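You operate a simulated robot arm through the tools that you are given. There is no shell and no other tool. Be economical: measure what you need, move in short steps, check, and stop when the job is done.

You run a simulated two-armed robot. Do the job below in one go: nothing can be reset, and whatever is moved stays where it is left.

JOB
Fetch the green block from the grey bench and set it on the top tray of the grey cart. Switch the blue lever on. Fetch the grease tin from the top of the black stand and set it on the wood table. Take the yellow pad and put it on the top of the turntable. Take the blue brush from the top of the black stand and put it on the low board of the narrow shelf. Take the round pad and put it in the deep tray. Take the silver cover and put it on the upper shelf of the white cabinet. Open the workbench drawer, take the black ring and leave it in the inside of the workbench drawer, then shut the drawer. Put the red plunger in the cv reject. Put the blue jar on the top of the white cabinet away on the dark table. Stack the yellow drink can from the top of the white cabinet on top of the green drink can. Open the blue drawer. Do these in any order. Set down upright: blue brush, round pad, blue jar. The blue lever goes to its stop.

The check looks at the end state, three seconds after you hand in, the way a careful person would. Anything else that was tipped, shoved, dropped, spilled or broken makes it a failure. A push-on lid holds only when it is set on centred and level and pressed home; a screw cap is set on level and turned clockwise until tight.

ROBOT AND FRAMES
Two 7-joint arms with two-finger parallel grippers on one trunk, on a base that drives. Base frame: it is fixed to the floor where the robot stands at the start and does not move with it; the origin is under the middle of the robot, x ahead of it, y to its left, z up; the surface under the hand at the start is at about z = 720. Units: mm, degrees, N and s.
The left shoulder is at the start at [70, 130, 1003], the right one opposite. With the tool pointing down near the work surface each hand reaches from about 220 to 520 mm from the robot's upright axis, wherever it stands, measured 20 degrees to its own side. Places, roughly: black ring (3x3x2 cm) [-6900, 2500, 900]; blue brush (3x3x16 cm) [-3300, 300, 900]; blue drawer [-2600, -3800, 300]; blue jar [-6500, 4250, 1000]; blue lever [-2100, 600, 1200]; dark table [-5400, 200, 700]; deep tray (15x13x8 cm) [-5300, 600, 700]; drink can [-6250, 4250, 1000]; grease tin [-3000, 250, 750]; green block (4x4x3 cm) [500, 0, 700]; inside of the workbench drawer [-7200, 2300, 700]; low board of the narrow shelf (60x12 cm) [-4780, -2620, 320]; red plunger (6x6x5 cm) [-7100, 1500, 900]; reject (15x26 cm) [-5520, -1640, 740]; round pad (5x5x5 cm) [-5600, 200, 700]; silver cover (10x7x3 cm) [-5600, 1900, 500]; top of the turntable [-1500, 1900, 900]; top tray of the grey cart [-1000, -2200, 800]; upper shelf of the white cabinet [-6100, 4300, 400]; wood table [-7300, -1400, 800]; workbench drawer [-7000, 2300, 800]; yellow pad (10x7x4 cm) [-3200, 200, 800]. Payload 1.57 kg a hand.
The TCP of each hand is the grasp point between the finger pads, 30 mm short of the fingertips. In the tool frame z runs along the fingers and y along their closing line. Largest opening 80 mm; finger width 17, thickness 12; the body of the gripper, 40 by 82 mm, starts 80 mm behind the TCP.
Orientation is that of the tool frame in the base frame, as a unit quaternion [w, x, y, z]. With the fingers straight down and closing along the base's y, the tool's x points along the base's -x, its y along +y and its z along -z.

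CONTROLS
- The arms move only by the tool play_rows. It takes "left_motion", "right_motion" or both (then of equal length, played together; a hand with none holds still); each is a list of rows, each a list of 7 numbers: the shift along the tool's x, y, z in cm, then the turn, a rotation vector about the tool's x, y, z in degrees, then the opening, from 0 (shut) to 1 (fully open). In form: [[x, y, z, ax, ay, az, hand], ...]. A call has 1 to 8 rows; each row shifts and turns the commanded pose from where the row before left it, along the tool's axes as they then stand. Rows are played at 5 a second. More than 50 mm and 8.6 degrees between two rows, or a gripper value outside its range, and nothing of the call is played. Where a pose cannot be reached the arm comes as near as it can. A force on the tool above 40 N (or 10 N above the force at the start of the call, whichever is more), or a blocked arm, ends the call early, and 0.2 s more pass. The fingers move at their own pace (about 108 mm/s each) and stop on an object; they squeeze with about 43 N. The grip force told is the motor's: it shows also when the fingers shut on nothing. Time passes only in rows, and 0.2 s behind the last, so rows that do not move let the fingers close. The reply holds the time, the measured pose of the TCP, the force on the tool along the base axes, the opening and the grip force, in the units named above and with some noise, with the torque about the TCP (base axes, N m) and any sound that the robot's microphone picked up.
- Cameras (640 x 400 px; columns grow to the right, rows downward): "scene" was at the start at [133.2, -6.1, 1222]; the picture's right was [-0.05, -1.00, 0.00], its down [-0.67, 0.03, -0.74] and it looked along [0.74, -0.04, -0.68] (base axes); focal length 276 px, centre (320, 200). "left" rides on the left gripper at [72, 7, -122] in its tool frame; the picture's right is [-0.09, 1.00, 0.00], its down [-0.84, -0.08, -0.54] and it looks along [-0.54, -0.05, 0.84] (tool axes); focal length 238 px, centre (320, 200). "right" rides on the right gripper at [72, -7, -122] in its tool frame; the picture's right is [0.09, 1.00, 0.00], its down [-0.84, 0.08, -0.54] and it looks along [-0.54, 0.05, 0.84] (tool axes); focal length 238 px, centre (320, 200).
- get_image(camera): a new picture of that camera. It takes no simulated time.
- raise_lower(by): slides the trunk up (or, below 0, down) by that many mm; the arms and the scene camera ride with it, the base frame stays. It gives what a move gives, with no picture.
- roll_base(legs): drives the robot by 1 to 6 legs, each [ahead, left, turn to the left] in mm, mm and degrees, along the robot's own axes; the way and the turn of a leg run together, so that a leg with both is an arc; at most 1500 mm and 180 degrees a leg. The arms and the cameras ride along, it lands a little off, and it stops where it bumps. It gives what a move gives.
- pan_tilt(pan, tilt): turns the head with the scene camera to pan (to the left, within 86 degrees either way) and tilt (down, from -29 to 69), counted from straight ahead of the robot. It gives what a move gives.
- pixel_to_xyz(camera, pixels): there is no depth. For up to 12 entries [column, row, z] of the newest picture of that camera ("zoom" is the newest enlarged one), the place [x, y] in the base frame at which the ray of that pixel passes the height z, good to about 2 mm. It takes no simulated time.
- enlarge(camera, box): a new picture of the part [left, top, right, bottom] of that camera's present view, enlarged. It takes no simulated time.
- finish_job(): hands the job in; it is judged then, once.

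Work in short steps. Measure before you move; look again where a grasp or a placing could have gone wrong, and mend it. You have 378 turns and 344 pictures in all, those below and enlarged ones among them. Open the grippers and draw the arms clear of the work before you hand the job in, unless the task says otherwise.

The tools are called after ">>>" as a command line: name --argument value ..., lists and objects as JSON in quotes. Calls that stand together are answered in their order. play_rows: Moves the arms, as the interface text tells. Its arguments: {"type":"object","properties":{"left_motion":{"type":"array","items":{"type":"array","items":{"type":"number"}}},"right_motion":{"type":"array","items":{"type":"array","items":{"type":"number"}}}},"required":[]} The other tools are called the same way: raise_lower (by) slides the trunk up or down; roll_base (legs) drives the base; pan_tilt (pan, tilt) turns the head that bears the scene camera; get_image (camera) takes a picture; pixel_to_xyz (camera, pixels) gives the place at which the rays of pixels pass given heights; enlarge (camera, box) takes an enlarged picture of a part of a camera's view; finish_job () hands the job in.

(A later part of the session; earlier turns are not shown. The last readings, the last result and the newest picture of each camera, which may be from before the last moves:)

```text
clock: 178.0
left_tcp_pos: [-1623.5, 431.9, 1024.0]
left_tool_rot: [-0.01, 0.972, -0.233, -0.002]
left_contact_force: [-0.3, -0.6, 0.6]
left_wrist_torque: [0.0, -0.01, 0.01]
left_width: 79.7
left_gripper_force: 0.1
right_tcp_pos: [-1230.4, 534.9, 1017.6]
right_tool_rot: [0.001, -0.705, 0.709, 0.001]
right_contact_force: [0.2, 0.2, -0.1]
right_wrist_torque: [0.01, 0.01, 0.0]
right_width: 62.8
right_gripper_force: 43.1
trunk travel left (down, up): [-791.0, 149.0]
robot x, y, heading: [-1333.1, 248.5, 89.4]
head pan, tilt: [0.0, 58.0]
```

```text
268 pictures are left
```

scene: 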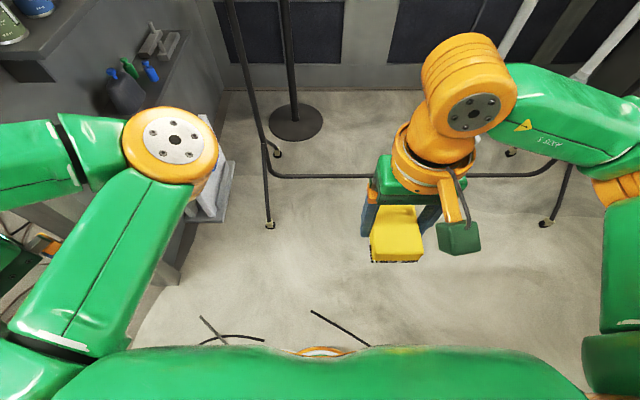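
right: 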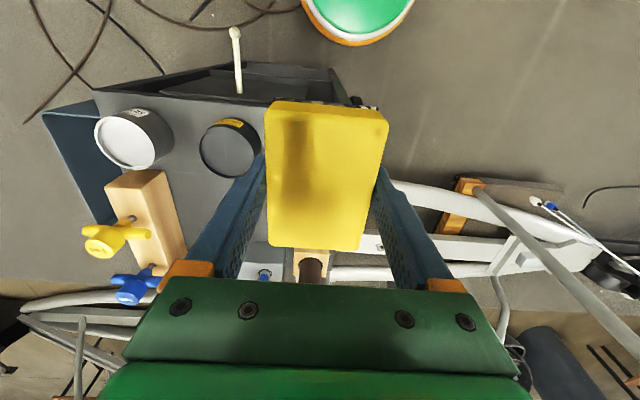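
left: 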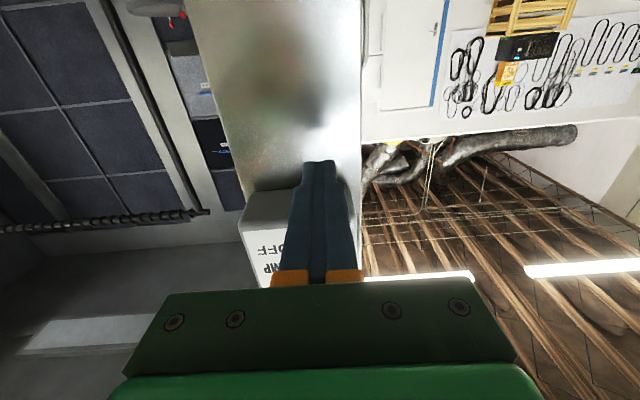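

I measure the rack's right side, the gap sizes, and the leaning panels.

>>> pixel_to_xyz --camera "scene" --pixels '[[270, 226, 0], [278, 156, 0], [546, 224, 0], [511, 154, 0], [235, 165, 0], [228, 218, 0], [275, 176, 100], [520, 178, 100], [293, 125, 0], [270, 140, 250]]'

>>> pan_tilt --pan -50 --tilt 30

>>> get_image --camera "scene"

```text
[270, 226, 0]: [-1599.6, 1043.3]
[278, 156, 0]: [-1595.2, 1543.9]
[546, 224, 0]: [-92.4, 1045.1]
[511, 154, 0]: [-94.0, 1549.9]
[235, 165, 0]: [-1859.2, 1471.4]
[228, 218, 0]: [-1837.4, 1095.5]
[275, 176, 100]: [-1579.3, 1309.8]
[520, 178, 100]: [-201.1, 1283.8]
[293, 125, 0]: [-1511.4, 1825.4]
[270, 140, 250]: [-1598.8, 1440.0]
```

```text
clock: 179.2
left_tcp_pos: [-1623.0, 432.0, 1023.1]
left_tool_rot: [-0.01, 0.972, -0.234, -0.002]
left_contact_force: [0.4, 0.4, 0.1]
left_wrist_torque: [0.0, -0.03, 0.0]
left_width: 79.9
left_gripper_force: 0.0
right_tcp_pos: [-1232.3, 535.3, 1018.6]
right_tool_rot: [0.001, -0.706, 0.709, 0.0]
right_contact_force: [1.0, -0.4, -1.1]
right_wrist_torque: [-0.01, -0.01, -0.01]
right_width: 63.0
right_gripper_force: 43.4
trunk travel left (down, up): [-791.0, 149.0]
robot x, y, heading: [-1333.5, 246.8, 89.5]
head pan, tilt: [-50.0, 30.0]
```

```text
267 pictures are left
```

scene: 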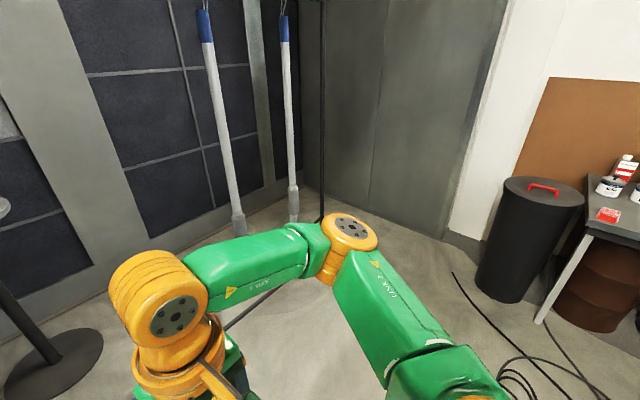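

>>> pixel_to_xyz --camera "scene" --pixels '[[305, 185, 0], [440, 236, 0], [240, 234, 0], [295, 220, 0], [50, 360, 0], [480, 285, 0], [160, 240, 0]]'

>>> pan_tilt --pan -15 --tilt 5

>>> get_image --camera "scene"

```text
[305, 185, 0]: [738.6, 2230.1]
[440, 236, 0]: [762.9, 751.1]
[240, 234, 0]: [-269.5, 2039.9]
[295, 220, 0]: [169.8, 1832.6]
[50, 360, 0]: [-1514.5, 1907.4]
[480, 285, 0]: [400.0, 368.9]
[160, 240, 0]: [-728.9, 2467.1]
```

```text
clock: 180.2
left_tcp_pos: [-1622.4, 431.4, 1024.0]
left_tool_rot: [-0.01, 0.972, -0.233, -0.002]
left_contact_force: [-0.5, 0.3, 0.0]
left_wrist_torque: [0.01, 0.01, -0.03]
left_width: 80.1
left_gripper_force: 0.0
right_tcp_pos: [-1230.7, 534.6, 1016.6]
right_tool_rot: [0.001, -0.705, 0.71, 0.001]
right_contact_force: [0.3, 0.1, 0.6]
right_wrist_torque: [-0.02, 0.01, 0.01]
right_width: 63.2
right_gripper_force: 42.9
trunk travel left (down, up): [-791.0, 149.0]
robot x, y, heading: [-1332.6, 246.5, 89.5]
head pan, tilt: [-15.0, 5.0]
```

```text
266 pictures are left
```

scene: 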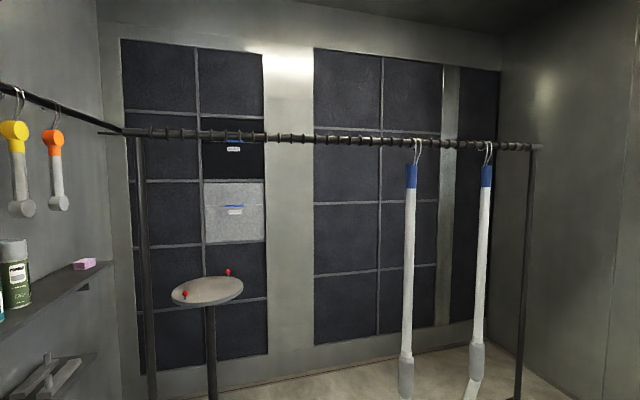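

The rack leaves a wide gap on its east side (x −93 to 740) and a 700 mm aisle behind it. I go around: east, north, then west behind the rack, in stages.

>>> roll_base --legs '[[200, -600, 0], [0, -800, 0], [350, -270, 0], [1000, 0, 0]]'

>>> pan_tilt --pan 60 --tilt 30

>>> get_image --camera "scene"

```text
clock: 194.6
left_tcp_pos: [20.7, 1965.6, 1021.4]
left_tool_rot: [-0.01, 0.976, -0.219, -0.002]
left_contact_force: [0.8, -0.8, -0.6]
left_wrist_torque: [-0.01, 0.0, 0.01]
left_width: 79.8
left_gripper_force: 0.2
right_tcp_pos: [408.8, 2079.6, 1018.1]
right_tool_rot: [-0.001, 0.716, -0.698, -0.001]
right_contact_force: [0.2, -0.6, -0.7]
right_wrist_torque: [0.03, -0.02, 0.01]
right_width: 62.9
right_gripper_force: 42.8
trunk travel left (down, up): [-791.0, 149.0]
robot x, y, heading: [310.3, 1787.9, 91.0]
head pan, tilt: [-15.0, 5.0]
```

```text
clock: 196.1
left_tcp_pos: [19.4, 1965.5, 1023.2]
left_tool_rot: [-0.01, 0.976, -0.218, -0.002]
left_contact_force: [-0.5, -0.8, 0.0]
left_wrist_torque: [0.01, 0.01, 0.0]
left_width: 79.7
left_gripper_force: 0.0
right_tcp_pos: [408.0, 2081.5, 1017.1]
right_tool_rot: [0.0, 0.716, -0.698, -0.001]
right_contact_force: [-0.3, -0.5, 0.6]
right_wrist_torque: [0.03, -0.05, 0.04]
right_width: 63.1
right_gripper_force: 43.0
trunk travel left (down, up): [-791.0, 149.0]
robot x, y, heading: [315.6, 1789.5, 91.3]
head pan, tilt: [60.0, 30.0]
```

```text
265 pictures are left
```

scene: 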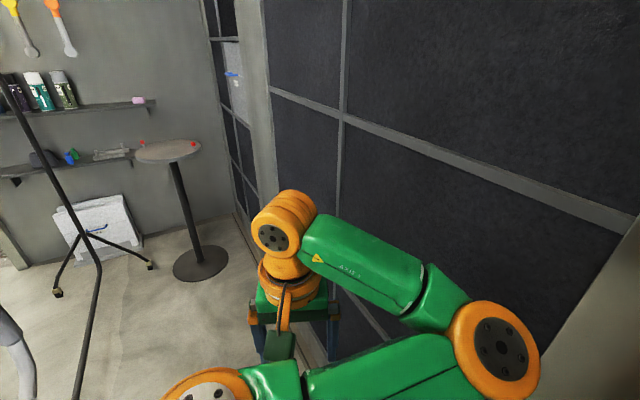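

The aisle is open. I turn to face -x and drive forward along y≈1850.

>>> roll_base --legs '[[0, 0, 88.8], [900, -60, 0]]'

>>> pan_tilt --pan 0 --tilt 35

>>> get_image --camera "scene"

```text
clock: 204.8
left_tcp_pos: [-799.4, 1561.1, 1023.8]
left_tool_rot: [-0.005, 0.852, 0.523, -0.008]
left_contact_force: [-0.1, 0.2, 0.1]
left_wrist_torque: [0.03, -0.01, -0.01]
left_width: 80.2
left_gripper_force: 0.1
right_tcp_pos: [-904.9, 1953.3, 1017.4]
right_tool_rot: [0.0, 1.0, 0.0, -0.001]
right_contact_force: [0.3, -0.5, -0.3]
right_wrist_torque: [-0.04, 0.0, -0.02]
right_width: 63.0
right_gripper_force: 42.6
trunk travel left (down, up): [-791.0, 149.0]
robot x, y, heading: [-617.0, 1853.0, 180.0]
head pan, tilt: [60.0, 30.0]
```

```text
clock: 206.1
left_tcp_pos: [-800.9, 1561.5, 1023.4]
left_tool_rot: [-0.006, 0.852, 0.524, -0.008]
left_contact_force: [0.6, -0.5, 0.5]
left_wrist_torque: [-0.04, -0.01, -0.02]
left_width: 80.0
left_gripper_force: 0.1
right_tcp_pos: [-905.3, 1954.8, 1017.2]
right_tool_rot: [0.0, 1.0, -0.001, -0.002]
right_contact_force: [0.2, 1.1, -0.1]
right_wrist_torque: [-0.04, -0.01, -0.02]
right_width: 62.9
right_gripper_force: 42.9
trunk travel left (down, up): [-791.0, 149.0]
robot x, y, heading: [-612.0, 1851.6, 179.6]
head pan, tilt: [0.0, 35.0]
```

```text
264 pictures are left
```

scene: 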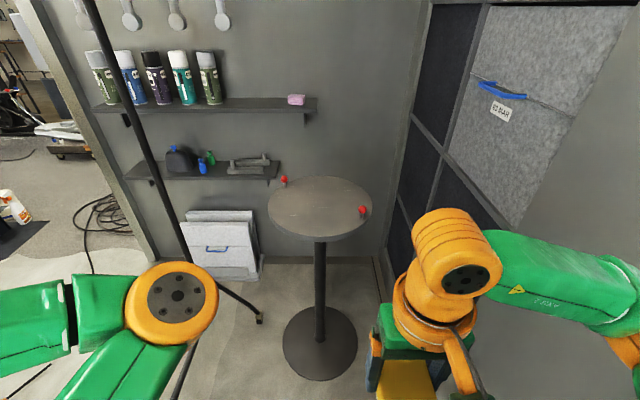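

>>> pixel_to_xyz --camera "scene" --pixels '[[320, 343, 0], [320, 207, 850], [320, 207, 900], [268, 207, 850], [373, 207, 850], [320, 240, 850], [320, 176, 850], [363, 215, 850], [258, 322, 0]]'

```text
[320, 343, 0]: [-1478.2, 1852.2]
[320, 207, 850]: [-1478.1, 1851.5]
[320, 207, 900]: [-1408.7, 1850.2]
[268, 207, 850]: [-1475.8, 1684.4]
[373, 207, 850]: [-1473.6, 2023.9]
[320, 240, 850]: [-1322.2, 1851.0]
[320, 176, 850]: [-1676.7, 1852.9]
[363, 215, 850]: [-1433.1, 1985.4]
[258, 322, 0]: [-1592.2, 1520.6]
```

Turntable centre (-1478,1852), top ≈850, pegs at its rim. I drive closer so the centre lies in right-arm reach.

>>> roll_base --legs '[[420, 90, 0]]'

>>> get_image --camera "right"

>>> get_image --camera "scene"

```text
clock: 208.7
left_tcp_pos: [-1218.5, 1474.7, 1022.8]
left_tool_rot: [-0.006, 0.852, 0.523, -0.009]
left_contact_force: [0.2, -0.6, 0.2]
left_wrist_torque: [0.02, -0.01, 0.0]
left_width: 79.6
left_gripper_force: 0.0
right_tcp_pos: [-1322.8, 1869.4, 1017.6]
right_tool_rot: [0.0, 1.0, -0.001, -0.003]
right_contact_force: [-0.2, 0.5, -0.6]
right_wrist_torque: [0.0, -0.02, 0.0]
right_width: 62.9
right_gripper_force: 43.6
trunk travel left (down, up): [-791.0, 149.0]
robot x, y, heading: [-1030.6, 1766.1, 179.7]
head pan, tilt: [0.0, 35.0]
```

```text
263 pictures are left
```

right: 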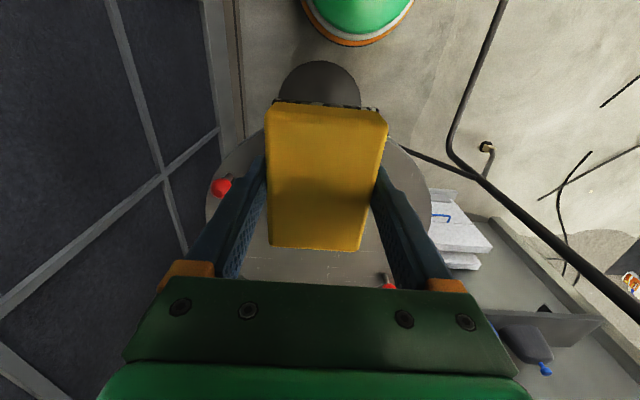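

```text
262 pictures are left
```

scene: 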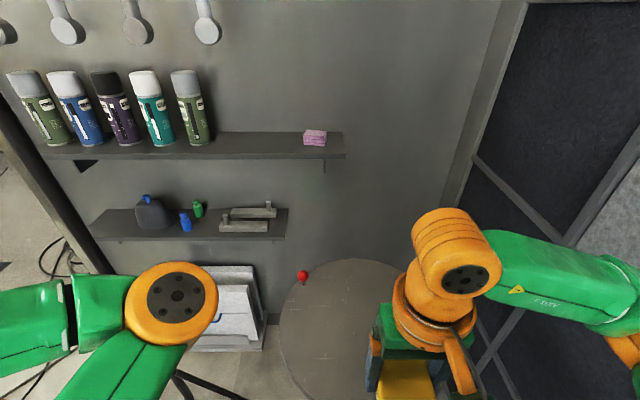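

I move the pad over the turntable's centre and lower to TCP ~905.

>>> play_rows --right_motion '[[-3.6, 0.4, 2, 0, 0, 0, 0.5], [-3.6, 0.4, 2, 0, 0, 0, 0.5], [-3.5, 0.4, 2, 0, 0, 0, 0.5], [-3.5, 0.5, 2, 0, 0, 0, 0.5], [0, 0, 3, 0, 0, 0, 0.5], [0, 0, 0.3, 0, 0, 0, 0.5], [0, 0, 0, 0, 0, 0, 0.5]]'

>>> get_image --camera "right"

>>> get_image --camera "scene"

```text
clock: 210.3
left_tcp_pos: [-1220.3, 1475.9, 1023.4]
left_tool_rot: [-0.005, 0.852, 0.524, -0.008]
left_contact_force: [0.2, 0.0, -0.5]
left_wrist_torque: [-0.04, 0.04, -0.03]
left_width: 80.2
left_gripper_force: 0.0
right_tcp_pos: [-1468.8, 1848.5, 904.3]
right_tool_rot: [0.0, 1.0, -0.001, -0.001]
right_contact_force: [0.4, 0.1, -0.1]
right_wrist_torque: [0.01, 0.0, 0.03]
right_width: 62.9
right_gripper_force: 43.0
trunk travel left (down, up): [-791.0, 149.0]
robot x, y, heading: [-1037.0, 1763.9, 179.6]
head pan, tilt: [0.0, 35.0]
```

```text
261 pictures are left
```

right: 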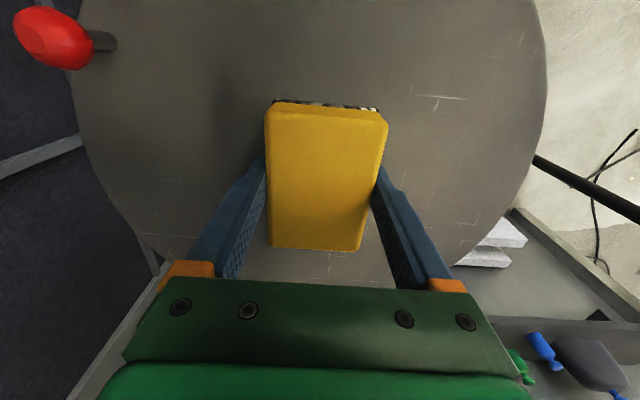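

```text
260 pictures are left
```

scene: 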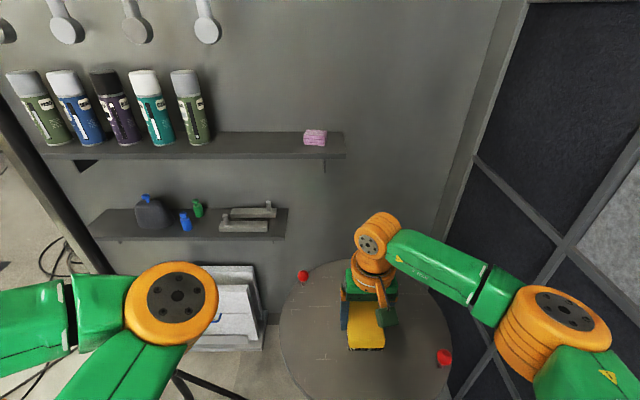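

The pad is over the turntable's centre, clear of both pegs. I lower in small steps until contact.

>>> play_rows --right_motion '[[0, 0, 1, 0, 0, 0, 0.5], [0, 0, 0.5, 0, 0, 0, 0.5], [0, 0, 0.4, 0, 0, 0, 0.5], [0, 0, 0.3, 0, 0, 0, 0.5], [0, 0, 0.3, 0, 0, 0, 0.5], [0, 0, 0.3, 0, 0, 0, 0.5], [0, 0, 0.3, 0, 0, 0, 0.5], [0, 0, 0.3, 0, 0, 0, 0.5]]'

```text
clock: 211.1
left_tcp_pos: [-1216.8, 1475.9, 1024.8]
left_tool_rot: [-0.006, 0.852, 0.523, -0.009]
left_contact_force: [-0.3, 0.2, 0.2]
left_wrist_torque: [0.0, 0.0, -0.01]
left_width: 80.3
left_gripper_force: 0.1
right_tcp_pos: [-1466.4, 1851.5, 889.8]
right_tool_rot: [0.001, 1.0, -0.004, -0.007]
right_contact_force: [1.1, 1.3, 18.6]
right_wrist_torque: [0.19, -0.91, 0.01]
right_width: 62.9
right_gripper_force: 43.0
trunk travel left (down, up): [-791.0, 149.0]
robot x, y, heading: [-1038.9, 1762.5, 179.6]
head pan, tilt: [0.0, 35.0]
stopped in row 4 (right hand): the force on the tool passed its limit at 46 N (the readings are from after the stop); the commanded pose is now the measured one
```

Contact at 890. I ease up 2 mm, open fully, and lift.

>>> play_rows --right_motion '[[0, 0, -0.2, 0, 0, 0, 0.6], [0, 0, 0, 0, 0, 0, 1], [0, 0, 0, 0, 0, 0, 1], [0, 0, -2, 0, 0, 0, 1], [0, 0, -4, 0, 0, 0, 1], [0, 0, -4, 0, 0, 0, 1], [3, 0, -3, 0, 0, 0, 1], [4, 0, -1, 0, 0, 0, 1]]'

>>> get_image --camera "right"

```text
clock: 212.9
left_tcp_pos: [-1218.1, 1475.7, 1023.8]
left_tool_rot: [-0.006, 0.852, 0.523, -0.009]
left_contact_force: [0.3, 0.7, 0.1]
left_wrist_torque: [0.0, 0.01, 0.05]
left_width: 80.1
left_gripper_force: 0.1
right_tcp_pos: [-1395.3, 1851.5, 1030.2]
right_tool_rot: [0.001, 1.0, -0.003, -0.006]
right_contact_force: [-0.5, 0.0, -0.2]
right_wrist_torque: [-0.01, 0.01, 0.01]
right_width: 80.2
right_gripper_force: 0.0
trunk travel left (down, up): [-791.0, 149.0]
robot x, y, heading: [-1034.0, 1763.0, 179.9]
head pan, tilt: [0.0, 35.0]
```

```text
259 pictures are left
```

right: 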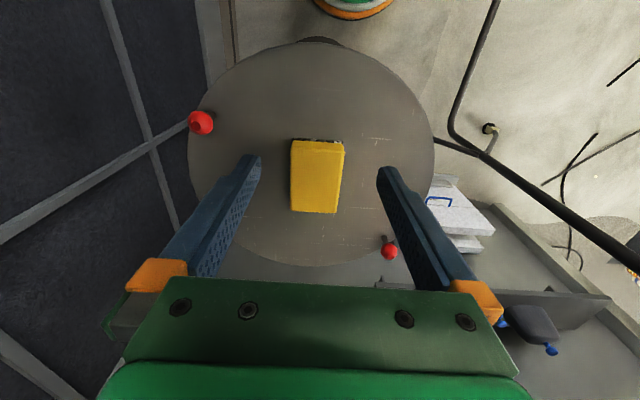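

Pad placed well. I drive back around the rack to the black stand in one six-leg drive.

>>> roll_base --legs '[[-1330, -30, 0], [0, 1000, 0], [250, 350, 0], [850, 150, 0], [1400, 60, 0], [540, 100, 0]]'

>>> pan_tilt --pan 0 --tilt 48

>>> get_image --camera "scene"

```text
clock: 222.4
left_tcp_pos: [91.7, 927.3, 1024.2]
left_tool_rot: [-0.003, 0.858, 0.513, -0.01]
left_contact_force: [-0.5, 0.1, 0.4]
left_wrist_torque: [0.01, -0.01, 0.0]
left_width: 80.1
left_gripper_force: 0.0
right_tcp_pos: [-77.6, 1311.4, 1030.8]
right_tool_rot: [-0.007, 1.0, -0.028, -0.003]
right_contact_force: [-0.1, 5.4, -1.1]
right_wrist_torque: [-0.78, -0.19, -0.28]
right_width: 79.8
right_gripper_force: 0.0
trunk travel left (down, up): [-791.0, 149.0]
robot x, y, heading: [285.8, 1205.3, 178.1]
head pan, tilt: [0.0, 35.0]
stopped in leg 2: the force on the tool passed its limit at 129 N (the readings are from after the stop); the commanded pose is now the measured one
```

```text
clock: 223.2
left_tcp_pos: [91.1, 925.2, 1023.7]
left_tool_rot: [-0.003, 0.859, 0.512, -0.009]
left_contact_force: [0.1, -0.3, -1.0]
left_wrist_torque: [0.01, 0.01, 0.0]
left_width: 80.0
left_gripper_force: 0.1
right_tcp_pos: [-78.2, 1312.8, 1029.8]
right_tool_rot: [-0.005, 1.0, -0.028, -0.003]
right_contact_force: [-1.0, 7.6, 1.1]
right_wrist_torque: [-0.86, -0.1, -0.34]
right_width: 80.3
right_gripper_force: 0.0
trunk travel left (down, up): [-791.0, 149.0]
robot x, y, heading: [282.8, 1210.3, 178.4]
head pan, tilt: [0.0, 48.0]
```

```text
258 pictures are left
```

scene: 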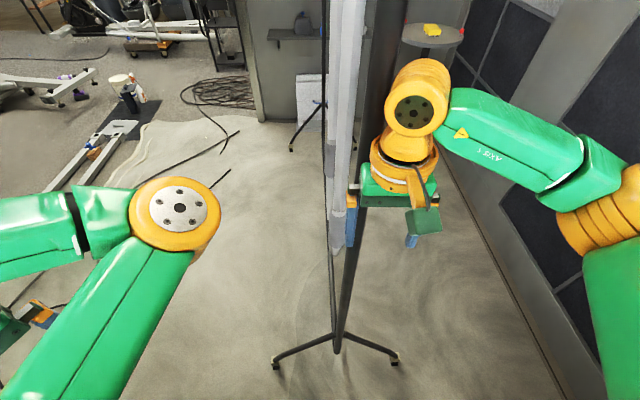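

The right hand bumped the rack's upright (I forgot the hand sticks out further). I back away in +y and check the rack.

>>> roll_base --legs '[[0, -80, 0], [-150, 0, 0]]'

>>> get_image --camera "scene"

```text
clock: 225.2
left_tcp_pos: [244.0, 1000.0, 1021.1]
left_tool_rot: [-0.004, 0.859, 0.512, -0.007]
left_contact_force: [0.3, -0.1, 0.0]
left_wrist_torque: [0.02, 0.01, 0.04]
left_width: 79.8
left_gripper_force: 0.1
right_tcp_pos: [75.2, 1385.3, 1028.8]
right_tool_rot: [-0.006, 1.0, -0.028, -0.003]
right_contact_force: [0.3, -0.3, -0.3]
right_wrist_torque: [0.03, -0.04, -0.02]
right_width: 79.7
right_gripper_force: 0.0
trunk travel left (down, up): [-791.0, 149.0]
robot x, y, heading: [434.9, 1283.4, 178.2]
head pan, tilt: [0.0, 48.0]
```

```text
257 pictures are left
```

scene: 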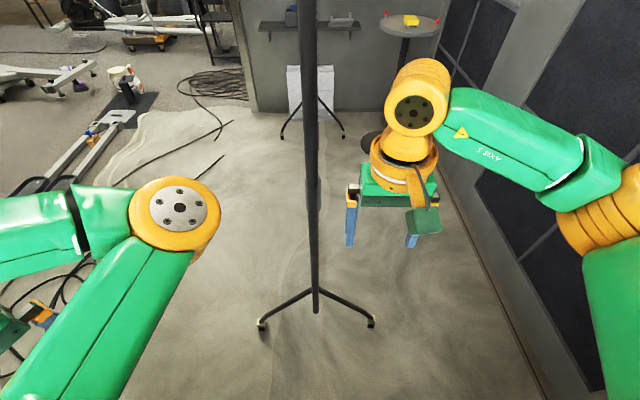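

>>> pixel_to_xyz --camera "scene" --pixels '[[262, 328, 0], [372, 326, 0], [282, 137, 0], [343, 138, 0]]'

```text
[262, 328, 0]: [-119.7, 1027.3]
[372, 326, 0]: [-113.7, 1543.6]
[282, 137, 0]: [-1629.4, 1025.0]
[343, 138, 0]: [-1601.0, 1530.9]
```

I compare with the turntable as a fixed reference.

>>> pixel_to_xyz --camera "scene" --pixels '[[409, 27, 850], [380, 27, 850], [439, 27, 850], [370, 137, 0], [250, 110, 0]]'

>>> enlarge --camera "scene" --box '[240, 80, 400, 340]'

```text
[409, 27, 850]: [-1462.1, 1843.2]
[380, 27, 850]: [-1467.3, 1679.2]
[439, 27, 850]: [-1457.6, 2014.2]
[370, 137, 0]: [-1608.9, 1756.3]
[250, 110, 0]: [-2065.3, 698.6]
```

```text
1.54 times, centred on (320, 210) of scene
```

zoom: 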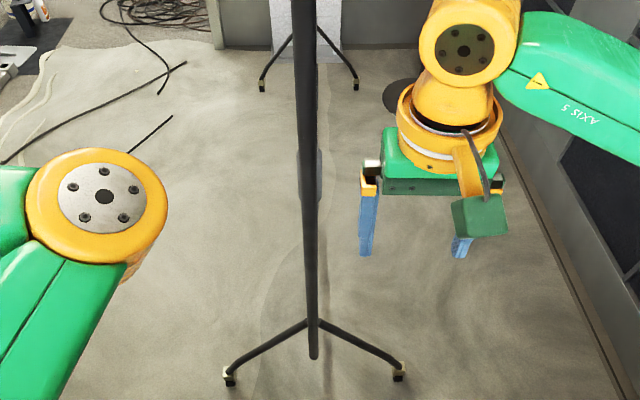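

The rack shift, if any, is within measuring noise. I retract the right hand first, then continue with a safer path.

>>> play_rows --right_motion '[[3.5, 0, -1, 0, 0, 0, 1], [3.5, 0, -1, 0, 0, 0, 1]]'

>>> roll_base --legs '[[0, 0, 1.8], [135, 480, 0], [250, 350, 0], [850, 150, 0], [1400, 60, 0], [480, 100, 0]]'

>>> pan_tilt --pan 0 --tilt 48

>>> get_image --camera "scene"

```text
clock: 225.8
left_tcp_pos: [245.5, 998.7, 1023.6]
left_tool_rot: [-0.005, 0.858, 0.513, -0.008]
left_contact_force: [-0.2, 0.4, -0.6]
left_wrist_torque: [0.02, 0.02, -0.01]
left_width: 79.8
left_gripper_force: 0.1
right_tcp_pos: [146.7, 1382.1, 1050.6]
right_tool_rot: [-0.007, 1.0, -0.028, -0.005]
right_contact_force: [-0.6, -0.3, 0.1]
right_wrist_torque: [-0.01, 0.01, -0.04]
right_width: 80.1
right_gripper_force: 0.0
trunk travel left (down, up): [-791.0, 149.0]
robot x, y, heading: [436.5, 1284.6, 178.5]
head pan, tilt: [0.0, 48.0]
```

```text
clock: 244.7
left_tcp_pos: [-2870.5, -176.5, 1024.7]
left_tool_rot: [-0.004, 0.845, 0.535, -0.01]
left_contact_force: [0.0, 0.1, 0.1]
left_wrist_torque: [-0.01, 0.0, -0.01]
left_width: 80.0
left_gripper_force: 0.1
right_tcp_pos: [-2988.5, 199.1, 1049.5]
right_tool_rot: [-0.006, 1.0, -0.002, -0.004]
right_contact_force: [-0.3, 0.6, -0.5]
right_wrist_torque: [0.02, 0.01, -0.02]
right_width: 80.0
right_gripper_force: 0.0
trunk travel left (down, up): [-791.0, 149.0]
robot x, y, heading: [-2694.6, 117.8, -178.8]
head pan, tilt: [0.0, 48.0]
```

```text
clock: 245.3
left_tcp_pos: [-2871.3, -177.2, 1023.7]
left_tool_rot: [-0.004, 0.845, 0.534, -0.008]
left_contact_force: [-0.2, 0.0, 0.6]
left_wrist_torque: [-0.02, -0.03, -0.02]
left_width: 80.2
left_gripper_force: 0.2
right_tcp_pos: [-2988.6, 199.0, 1049.5]
right_tool_rot: [-0.007, 1.0, -0.002, -0.004]
right_contact_force: [-0.2, -0.3, -1.2]
right_wrist_torque: [0.0, -0.01, 0.0]
right_width: 79.8
right_gripper_force: 0.0
trunk travel left (down, up): [-791.0, 149.0]
robot x, y, heading: [-2692.1, 117.7, -178.8]
head pan, tilt: [0.0, 48.0]
```

```text
255 pictures are left
```

scene: 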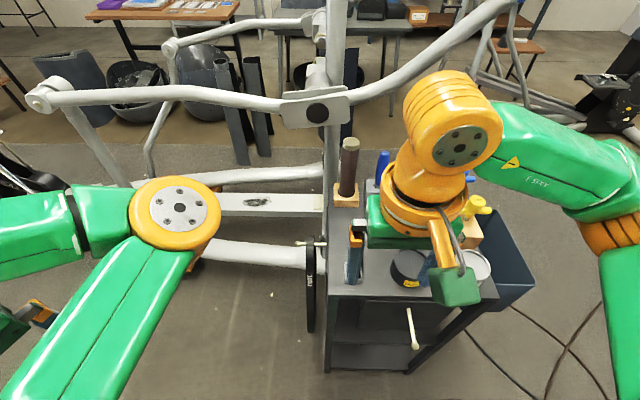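

I retract the view problem by zooming around the brush, then drive 130 mm closer.

>>> roll_base --legs '[[130, 10, -1.2]]'

>>> play_rows --right_motion '[[-3.5, 0, -1.5, 0, 0, 0, 1], [-3.5, 0, 0, 0, 0, 0, 1]]'

>>> get_image --camera "right"

>>> get_image --camera "scene"

```text
clock: 246.6
left_tcp_pos: [-3003.9, -184.4, 1024.3]
left_tool_rot: [-0.006, 0.851, 0.525, -0.009]
left_contact_force: [0.6, -0.6, 0.4]
left_wrist_torque: [-0.01, 0.02, 0.02]
left_width: 80.1
left_gripper_force: 0.0
right_tcp_pos: [-3113.7, 194.0, 1050.7]
right_tool_rot: [-0.007, 1.0, -0.013, -0.005]
right_contact_force: [0.0, -0.8, 0.0]
right_wrist_torque: [0.0, 0.0, 0.02]
right_width: 80.0
right_gripper_force: 0.1
trunk travel left (down, up): [-791.0, 149.0]
robot x, y, heading: [-2823.3, 102.3, -180.2]
head pan, tilt: [0.0, 48.0]
```

```text
clock: 247.2
left_tcp_pos: [-3006.2, -185.2, 1023.4]
left_tool_rot: [-0.005, 0.851, 0.525, -0.008]
left_contact_force: [-0.7, -1.0, 0.4]
left_wrist_torque: [0.0, 0.01, -0.02]
left_width: 80.1
left_gripper_force: 0.0
right_tcp_pos: [-3188.8, 194.5, 1064.2]
right_tool_rot: [-0.006, 1.0, -0.013, -0.004]
right_contact_force: [-0.5, 0.5, -0.7]
right_wrist_torque: [-0.01, -0.05, -0.02]
right_width: 80.0
right_gripper_force: 0.2
trunk travel left (down, up): [-791.0, 149.0]
robot x, y, heading: [-2822.9, 103.6, -180.1]
head pan, tilt: [0.0, 48.0]
```

```text
254 pictures are left
```

right: 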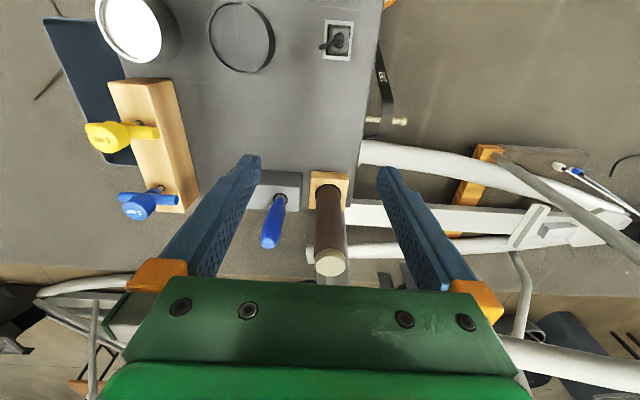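

```text
253 pictures are left
```

scene: 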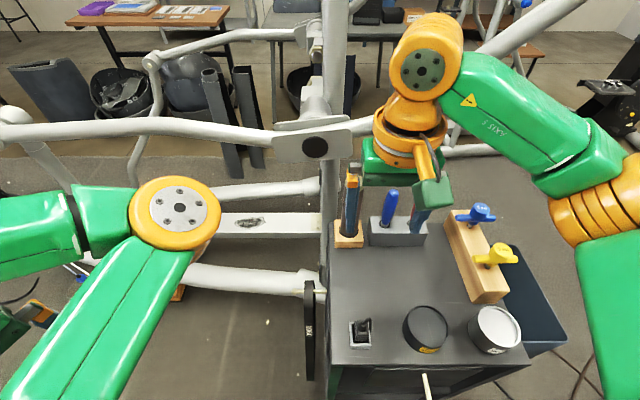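

Brush in right view: base (280,197), top (268,243). I solve for its position and height.

>>> pixel_to_xyz --camera "right" --pixels '[[280, 197, 840], [280, 197, 830], [280, 197, 850], [268, 238, 900], [268, 238, 920], [268, 238, 940], [268, 238, 960], [252, 172, 845], [301, 174, 845], [330, 260, 1000], [332, 190, 830]]'

>>> pixel_to_xyz --camera "scene" --pixels '[[390, 192, 900], [390, 192, 920], [390, 192, 940], [386, 224, 840]]'

```text
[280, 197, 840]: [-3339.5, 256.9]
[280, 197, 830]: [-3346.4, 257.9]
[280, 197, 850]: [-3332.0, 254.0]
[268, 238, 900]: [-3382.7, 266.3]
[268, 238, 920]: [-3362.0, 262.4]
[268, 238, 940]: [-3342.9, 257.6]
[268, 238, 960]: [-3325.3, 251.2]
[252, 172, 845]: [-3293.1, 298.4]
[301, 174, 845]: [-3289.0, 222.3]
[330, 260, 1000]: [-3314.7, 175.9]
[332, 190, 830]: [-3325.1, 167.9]
```

```text
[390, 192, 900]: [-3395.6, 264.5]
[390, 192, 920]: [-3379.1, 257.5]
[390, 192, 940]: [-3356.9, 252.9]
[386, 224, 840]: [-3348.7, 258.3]
```

Brush stands at (-3341,257), top ≈942; the red one is close, so I approach with a narrower opening. I drive 35 mm closer and go above it.

>>> roll_base --legs '[[35, 0, 0]]'

>>> play_rows --right_motion '[[-3.0, -1.6, 1, 0, 0, 0, 0.55], [-3.0, -1.6, 1, 0, 0, 0, 0.55], [-3.0, -1.6, 1, 0, 0, 0, 0.55], [-2.7, -1.4, 1, 0, 0, 0, 0.55], [0, 0, 0, 0, 0, 0, 0.55]]'

>>> get_image --camera "right"

```text
clock: 248.1
left_tcp_pos: [-3032.8, -185.1, 1024.3]
left_tool_rot: [-0.006, 0.851, 0.525, -0.01]
left_contact_force: [1.1, 0.0, 0.4]
left_wrist_torque: [0.03, 0.0, -0.02]
left_width: 80.3
left_gripper_force: 0.2
right_tcp_pos: [-3214.2, 194.8, 1064.0]
right_tool_rot: [-0.007, 1.0, -0.013, -0.007]
right_contact_force: [0.6, 0.1, 0.6]
right_wrist_torque: [-0.02, 0.0, -0.01]
right_width: 80.1
right_gripper_force: 0.0
trunk travel left (down, up): [-791.0, 149.0]
robot x, y, heading: [-2856.7, 108.4, -180.2]
head pan, tilt: [0.0, 48.0]
```

```text
clock: 249.2
left_tcp_pos: [-3036.5, -184.9, 1022.8]
left_tool_rot: [-0.006, 0.851, 0.526, -0.009]
left_contact_force: [-0.4, -0.1, 0.5]
left_wrist_torque: [-0.01, 0.01, -0.03]
left_width: 79.9
left_gripper_force: 0.0
right_tcp_pos: [-3332.7, 257.0, 1025.6]
right_tool_rot: [-0.008, 1.0, -0.012, -0.004]
right_contact_force: [-0.5, -0.4, -0.6]
right_wrist_torque: [-0.01, 0.04, 0.02]
right_width: 44.1
right_gripper_force: 0.1
trunk travel left (down, up): [-791.0, 149.0]
robot x, y, heading: [-2855.6, 109.3, -179.7]
head pan, tilt: [0.0, 48.0]
```

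```text
252 pictures are left
```

right: 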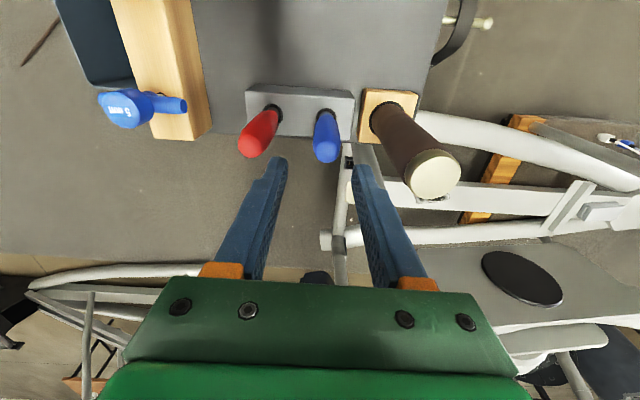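

>>> pixel_to_xyz --camera "right" --pixels '[[328, 156, 942], [328, 156, 930], [323, 112, 845], [265, 150, 942]]'

```text
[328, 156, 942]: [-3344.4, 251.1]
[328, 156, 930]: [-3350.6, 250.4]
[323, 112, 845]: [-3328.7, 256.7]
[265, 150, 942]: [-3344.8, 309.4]
```

I align on (-3342,252) and descend to TCP ≈908, then check.

>>> play_rows --right_motion '[[-0.9, 0.5, 2, 0, 0, 0, 0.55], [0, 0, 3, 0, 0, 0, 0.55], [0, 0, 3, 0, 0, 0, 0.55], [0, 0, 3, 0, 0, 0, 0.55], [0, 0, 0.8, 0, 0, 0, 0.55], [0, 0, 0, 0, 0, 0, 0.55]]'

>>> get_image --camera "right"

```text
clock: 250.7
left_tcp_pos: [-3036.2, -186.9, 1022.9]
left_tool_rot: [-0.004, 0.851, 0.526, -0.008]
left_contact_force: [-0.6, -0.7, -0.4]
left_wrist_torque: [0.02, 0.0, 0.01]
left_width: 80.0
left_gripper_force: 0.0
right_tcp_pos: [-3344.6, 256.0, 907.9]
right_tool_rot: [-0.007, 1.0, -0.013, -0.004]
right_contact_force: [0.1, -0.7, -0.5]
right_wrist_torque: [-0.01, 0.03, -0.01]
right_width: 44.2
right_gripper_force: 0.0
trunk travel left (down, up): [-791.0, 149.0]
robot x, y, heading: [-2852.5, 105.4, -179.9]
head pan, tilt: [0.0, 48.0]
```

```text
251 pictures are left
```

right: 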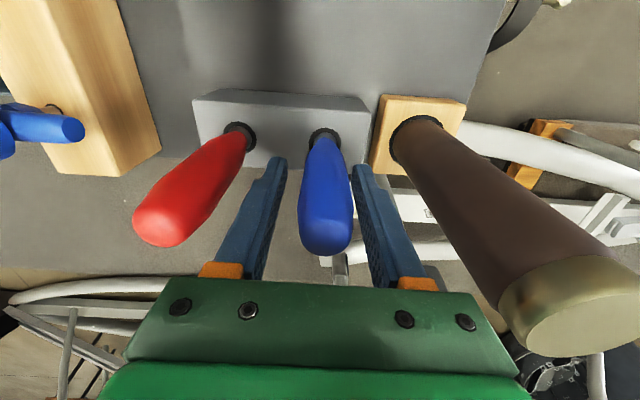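

Handle lies between the fingers. I close and lift straight up 9 cm.

>>> play_rows --right_motion '[[0, 0, 0, 0, 0, 0, 0], [0, 0, 0, 0, 0, 0, 0], [0, 0, 0, 0, 0, 0, 0], [0, 0, -3, 0, 0, 0, 0], [0, 0, -3, 0, 0, 0, 0], [0, 0, -3, 0, 0, 0, 0], [0, 0, 0, 0, 0, 0, 0]]'

>>> get_image --camera "right"

>>> enlarge --camera "scene" --box '[310, 100, 470, 300]'

```text
clock: 252.2
left_tcp_pos: [-3036.5, -184.5, 1023.0]
left_tool_rot: [-0.005, 0.851, 0.525, -0.008]
left_contact_force: [-0.4, -0.4, 0.9]
left_wrist_torque: [0.01, -0.01, 0.02]
left_width: 79.8
left_gripper_force: 0.0
right_tcp_pos: [-3342.8, 253.9, 998.4]
right_tool_rot: [-0.007, 1.0, -0.013, -0.004]
right_contact_force: [0.0, 0.1, -1.0]
right_wrist_torque: [0.03, 0.01, -0.01]
right_width: 24.0
right_gripper_force: 35.5
trunk travel left (down, up): [-791.0, 149.0]
robot x, y, heading: [-2855.7, 104.5, -180.2]
head pan, tilt: [0.0, 48.0]
```

```text
250 pictures are left
```

right: 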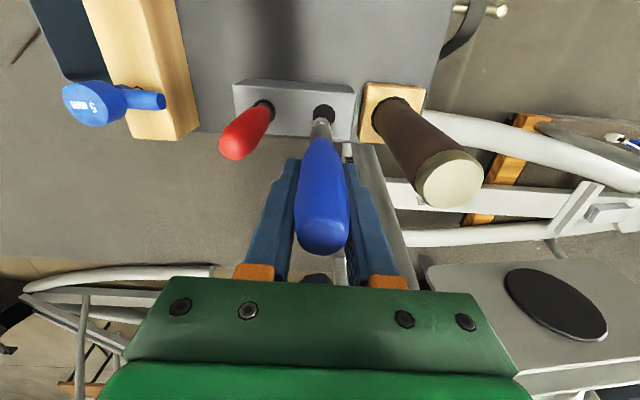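

```text
2.00 times, centred on (390, 200) of scene
```

zoom: 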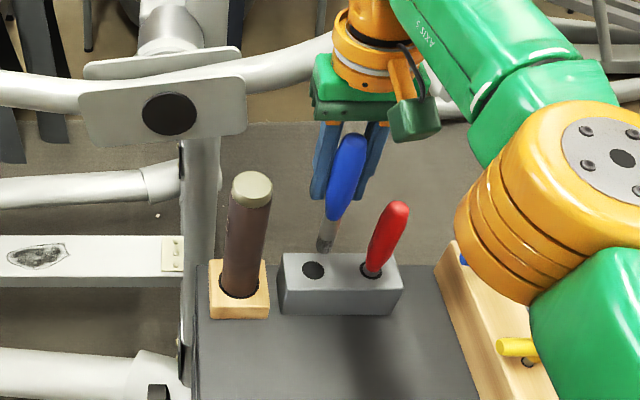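

Brush is out of its hole. I raise a bit more and draw it back over the stand.

>>> play_rows --right_motion '[[0.5, 0, -2, 0, 0, 0, 0], [2, 0, -2, 0, 0, 0, 0], [4, 0, -1, 0, 0, 0, 0], [4, 0, -1, 0, 0, 0, 0], [4, 0, 0, 0, 0, 0, 0], [4, 0, 0, 0, 0, 0, 0], [2, 0, 0, 0, 0, 0, 0]]'

>>> roll_base --legs '[[-150, 0, 0]]'

>>> get_image --camera "scene"

>>> get_image --camera "right"

```text
clock: 253.8
left_tcp_pos: [-3037.3, -186.8, 1024.1]
left_tool_rot: [-0.005, 0.85, 0.526, -0.008]
left_contact_force: [-0.2, -0.3, 0.7]
left_wrist_torque: [0.0, 0.02, 0.02]
left_width: 80.0
left_gripper_force: 0.1
right_tcp_pos: [-3138.9, 247.9, 1055.8]
right_tool_rot: [-0.006, 1.0, -0.014, -0.004]
right_contact_force: [0.2, 0.7, 0.1]
right_wrist_torque: [-0.01, 0.01, 0.01]
right_width: 23.9
right_gripper_force: 36.1
trunk travel left (down, up): [-791.0, 149.0]
robot x, y, heading: [-2850.6, 107.4, -180.1]
head pan, tilt: [0.0, 48.0]
```

```text
clock: 255.2
left_tcp_pos: [-2887.9, -185.7, 1023.5]
left_tool_rot: [-0.004, 0.851, 0.526, -0.007]
left_contact_force: [-0.5, -1.1, -0.7]
left_wrist_torque: [-0.02, -0.01, 0.02]
left_width: 79.9
left_gripper_force: 0.1
right_tcp_pos: [-2992.3, 247.4, 1053.2]
right_tool_rot: [-0.007, 1.0, -0.011, -0.002]
right_contact_force: [0.5, 0.4, -1.2]
right_wrist_torque: [-0.03, 0.01, 0.01]
right_width: 23.9
right_gripper_force: 36.4
trunk travel left (down, up): [-791.0, 149.0]
robot x, y, heading: [-2701.5, 105.2, -179.9]
head pan, tilt: [0.0, 48.0]
```

```text
248 pictures are left
```

scene: 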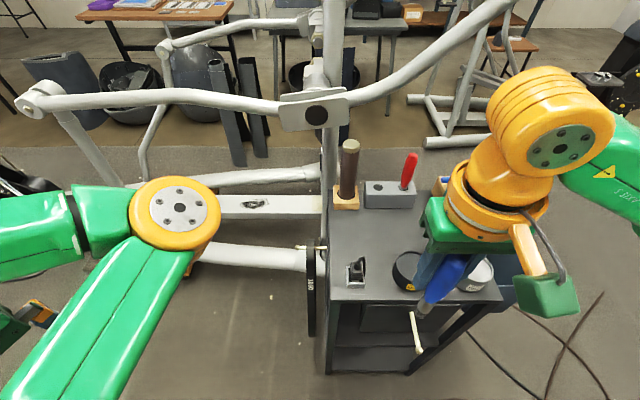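

```text
247 pictures are left
```

right: 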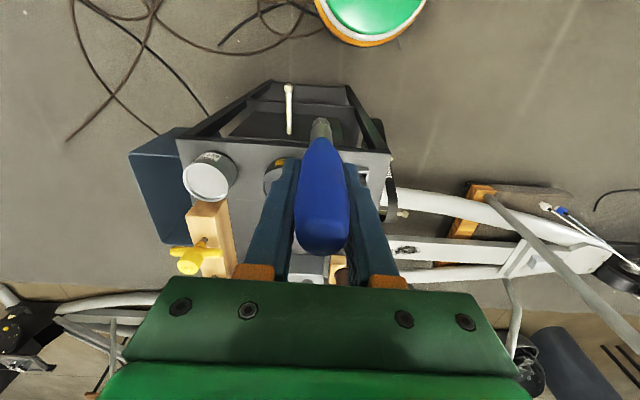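

I'll try the left hand for the grease tin, so both travel together: I shift the base right so the tin (-3130,299) is at front-left, then extend the left hand over it.

>>> roll_base --legs '[[0, -395, 0]]'

>>> play_rows --left_motion '[[-0.23, -3.85, 2, 0, 0, 7, 1], [-0.7, -3.8, 2, 0, 0, 7, 1], [-1.16, -3.68, 2, 0, 0, 7, 1], [-1.6, -3.51, 2, 0, 0, 7, 1], [-2.01, -3.3, 2, 0, 0, 7, 1], [-2.4, -3.03, 2, 0, 0, 7, 1]]'

>>> get_image --camera "left"

>>> get_image --camera "scene"

```text
clock: 257.7
left_tcp_pos: [-2888.4, 209.1, 1023.2]
left_tool_rot: [-0.006, 0.85, 0.526, -0.009]
left_contact_force: [-0.8, -0.6, 0.5]
left_wrist_torque: [-0.02, 0.02, 0.0]
left_width: 80.1
left_gripper_force: 0.0
right_tcp_pos: [-2990.0, 643.6, 1054.4]
right_tool_rot: [-0.009, 1.0, -0.012, -0.004]
right_contact_force: [-0.9, -0.4, -0.3]
right_wrist_torque: [-0.02, 0.01, 0.01]
right_width: 24.1
right_gripper_force: 36.2
trunk travel left (down, up): [-791.0, 149.0]
robot x, y, heading: [-2708.7, 507.5, -180.0]
head pan, tilt: [0.0, 48.0]
```

```text
clock: 259.1
left_tcp_pos: [-3117.9, 246.3, 915.5]
left_tool_rot: [-0.002, 0.982, 0.186, -0.009]
left_contact_force: [-0.8, 0.5, -0.8]
left_wrist_torque: [-0.04, -0.03, -0.01]
left_width: 80.1
left_gripper_force: 0.0
left hand out of reach, approached as far as the arm can: row 1, 2, 3, 4
right_tcp_pos: [-2992.7, 643.6, 1054.5]
right_tool_rot: [-0.007, 1.0, -0.013, -0.003]
right_contact_force: [-0.2, -1.2, -1.0]
right_wrist_torque: [0.03, 0.0, 0.01]
right_width: 24.1
right_gripper_force: 36.6
trunk travel left (down, up): [-791.0, 149.0]
robot x, y, heading: [-2700.7, 501.5, -179.9]
head pan, tilt: [0.0, 48.0]
```

```text
246 pictures are left
```

left: 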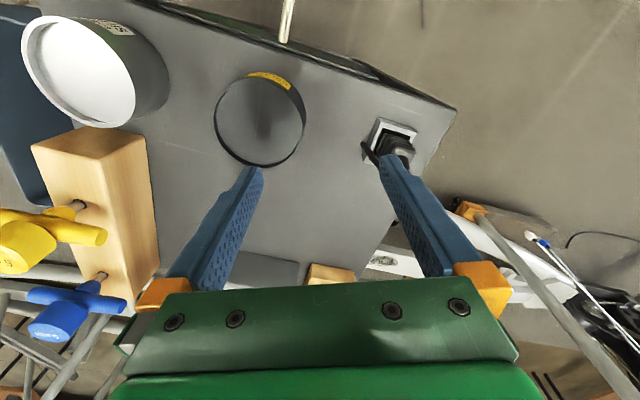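

```text
245 pictures are left
```

scene: 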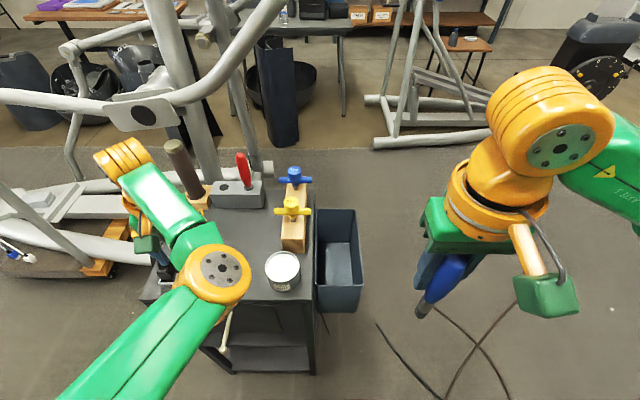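

Tin rim in the left view spans (214–306, 73–167). I measure it.

>>> pixel_to_xyz --camera "left" --pixels '[[260, 120, 845], [215, 118, 845], [306, 122, 845], [260, 73, 845], [260, 166, 845], [100, 70, 845], [22, 70, 845], [385, 140, 830]]'

```text
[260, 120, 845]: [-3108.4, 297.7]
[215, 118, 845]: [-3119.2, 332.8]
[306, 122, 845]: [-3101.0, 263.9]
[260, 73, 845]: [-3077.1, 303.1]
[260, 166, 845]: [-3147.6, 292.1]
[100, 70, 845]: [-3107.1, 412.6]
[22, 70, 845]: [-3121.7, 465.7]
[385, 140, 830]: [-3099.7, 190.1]
```

Tin centre ≈(-3113,298), ø≈71. I shift the left hand over it.

>>> play_rows --left_motion '[[0.8, -1.55, 0, 0, 0, 0, 1], [0.8, -1.55, 0, 0, 0, 0, 1], [0.8, -1.55, 0, 0, 0, 0, 1], [0, 0, 0, 0, 0, 0, 1]]'

>>> get_image --camera "left"

```text
clock: 260.1
left_tcp_pos: [-3116.2, 294.7, 913.5]
left_tool_rot: [-0.002, 0.982, 0.187, -0.01]
left_contact_force: [-0.7, 0.2, 0.6]
left_wrist_torque: [-0.02, -0.02, -0.02]
left_width: 80.2
left_gripper_force: 0.1
left hand out of reach, approached as far as the arm can: row 3
right_tcp_pos: [-2991.0, 644.3, 1055.2]
right_tool_rot: [-0.007, 1.0, -0.013, -0.003]
right_contact_force: [0.3, 0.5, -0.1]
right_wrist_torque: [-0.02, -0.01, 0.02]
right_width: 24.0
right_gripper_force: 35.8
trunk travel left (down, up): [-791.0, 149.0]
robot x, y, heading: [-2705.5, 503.4, -179.8]
head pan, tilt: [0.0, 48.0]
```

```text
244 pictures are left
```

left: 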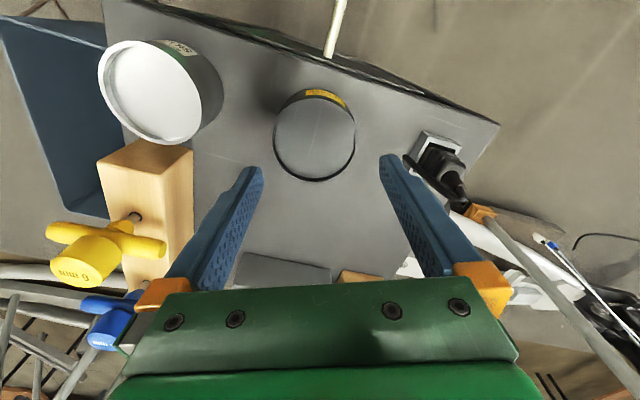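

Tin centre is ~1 cm nearer the robot than the hand; I correct and descend half way to check.

>>> play_rows --left_motion '[[1.0, -0.3, 0, 0, 0, 0, 1], [0, 0, 2.0, 0, 0, 0, 1], [0, 0, 1.5, 0, 0, 0, 1], [0, 0, 0, 0, 0, 0, 1]]'

>>> get_image --camera "left"

```text
clock: 261.1
left_tcp_pos: [-3119.0, 296.7, 874.5]
left_tool_rot: [-0.002, 0.982, 0.186, -0.009]
left_contact_force: [0.1, -1.0, 0.6]
left_wrist_torque: [-0.03, 0.0, -0.01]
left_width: 80.1
left_gripper_force: 0.0
left hand out of reach, approached as far as the arm can: row 1
right_tcp_pos: [-2991.3, 644.6, 1056.2]
right_tool_rot: [-0.007, 1.0, -0.012, -0.004]
right_contact_force: [0.4, 0.5, 0.0]
right_wrist_torque: [0.0, 0.02, 0.01]
right_width: 23.9
right_gripper_force: 36.0
trunk travel left (down, up): [-791.0, 149.0]
robot x, y, heading: [-2707.3, 501.4, -179.7]
head pan, tilt: [0.0, 48.0]
```

```text
243 pictures are left
```

left: 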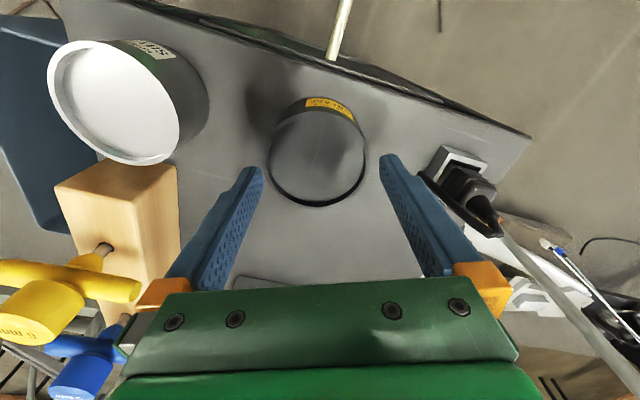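

I make the last ~11 mm correction with the base.

>>> roll_base --legs '[[-11, -3, 0]]'

>>> get_image --camera "left"

```text
clock: 261.9
left_tcp_pos: [-3110.4, 299.6, 873.6]
left_tool_rot: [-0.003, 0.983, 0.186, -0.008]
left_contact_force: [0.1, 0.1, 0.1]
left_wrist_torque: [-0.01, 0.01, 0.04]
left_width: 79.8
left_gripper_force: 0.1
right_tcp_pos: [-2982.8, 647.2, 1054.9]
right_tool_rot: [-0.008, 1.0, -0.011, -0.002]
right_contact_force: [-1.1, 0.4, -0.9]
right_wrist_torque: [-0.01, -0.01, -0.02]
right_width: 23.8
right_gripper_force: 36.2
trunk travel left (down, up): [-791.0, 149.0]
robot x, y, heading: [-2693.6, 505.4, -179.9]
head pan, tilt: [0.0, 48.0]
```

```text
242 pictures are left
```

left: 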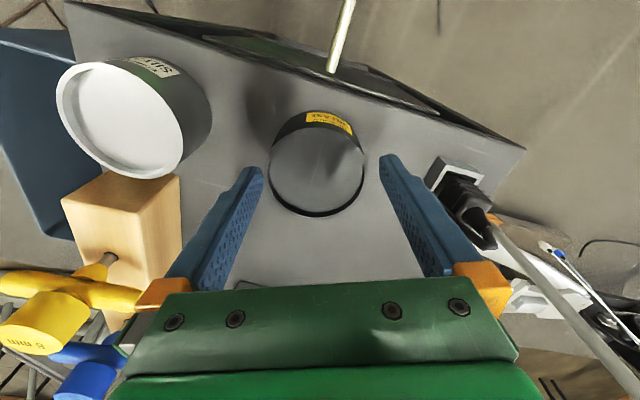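

Centred. I descend to TCP ≈838 and close the left hand.

>>> play_rows --left_motion '[[0, -0.2, 1.5, 0, 0, 0, 1], [0, 0, 1.2, 0, 0, 0, 1], [0, 0, 0.8, 0, 0, 0, 1], [0, 0, 0, 0, 0, 0, 1], [0, 0, 0, 0, 0, 0, 0.6], [0, 0, 0, 0, 0, 0, 0.6], [0, 0, 0, 0, 0, 0, 0.5]]'

>>> get_image --camera "left"

```text
clock: 263.4
left_tcp_pos: [-3109.4, 301.7, 839.8]
left_tool_rot: [-0.002, 0.982, 0.187, -0.01]
left_contact_force: [1.4, -0.8, 0.2]
left_wrist_torque: [-0.12, -0.07, 0.02]
left_width: 73.4
left_gripper_force: 42.9
right_tcp_pos: [-2980.1, 647.0, 1057.0]
right_tool_rot: [-0.007, 1.0, -0.011, -0.004]
right_contact_force: [0.1, -0.3, -0.4]
right_wrist_torque: [0.06, 0.0, -0.01]
right_width: 24.1
right_gripper_force: 35.8
trunk travel left (down, up): [-791.0, 149.0]
robot x, y, heading: [-2692.0, 502.8, -180.0]
head pan, tilt: [0.0, 48.0]
```

```text
241 pictures are left
```

left: 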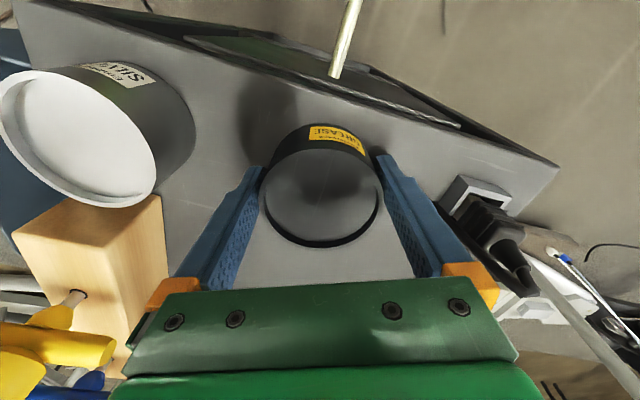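

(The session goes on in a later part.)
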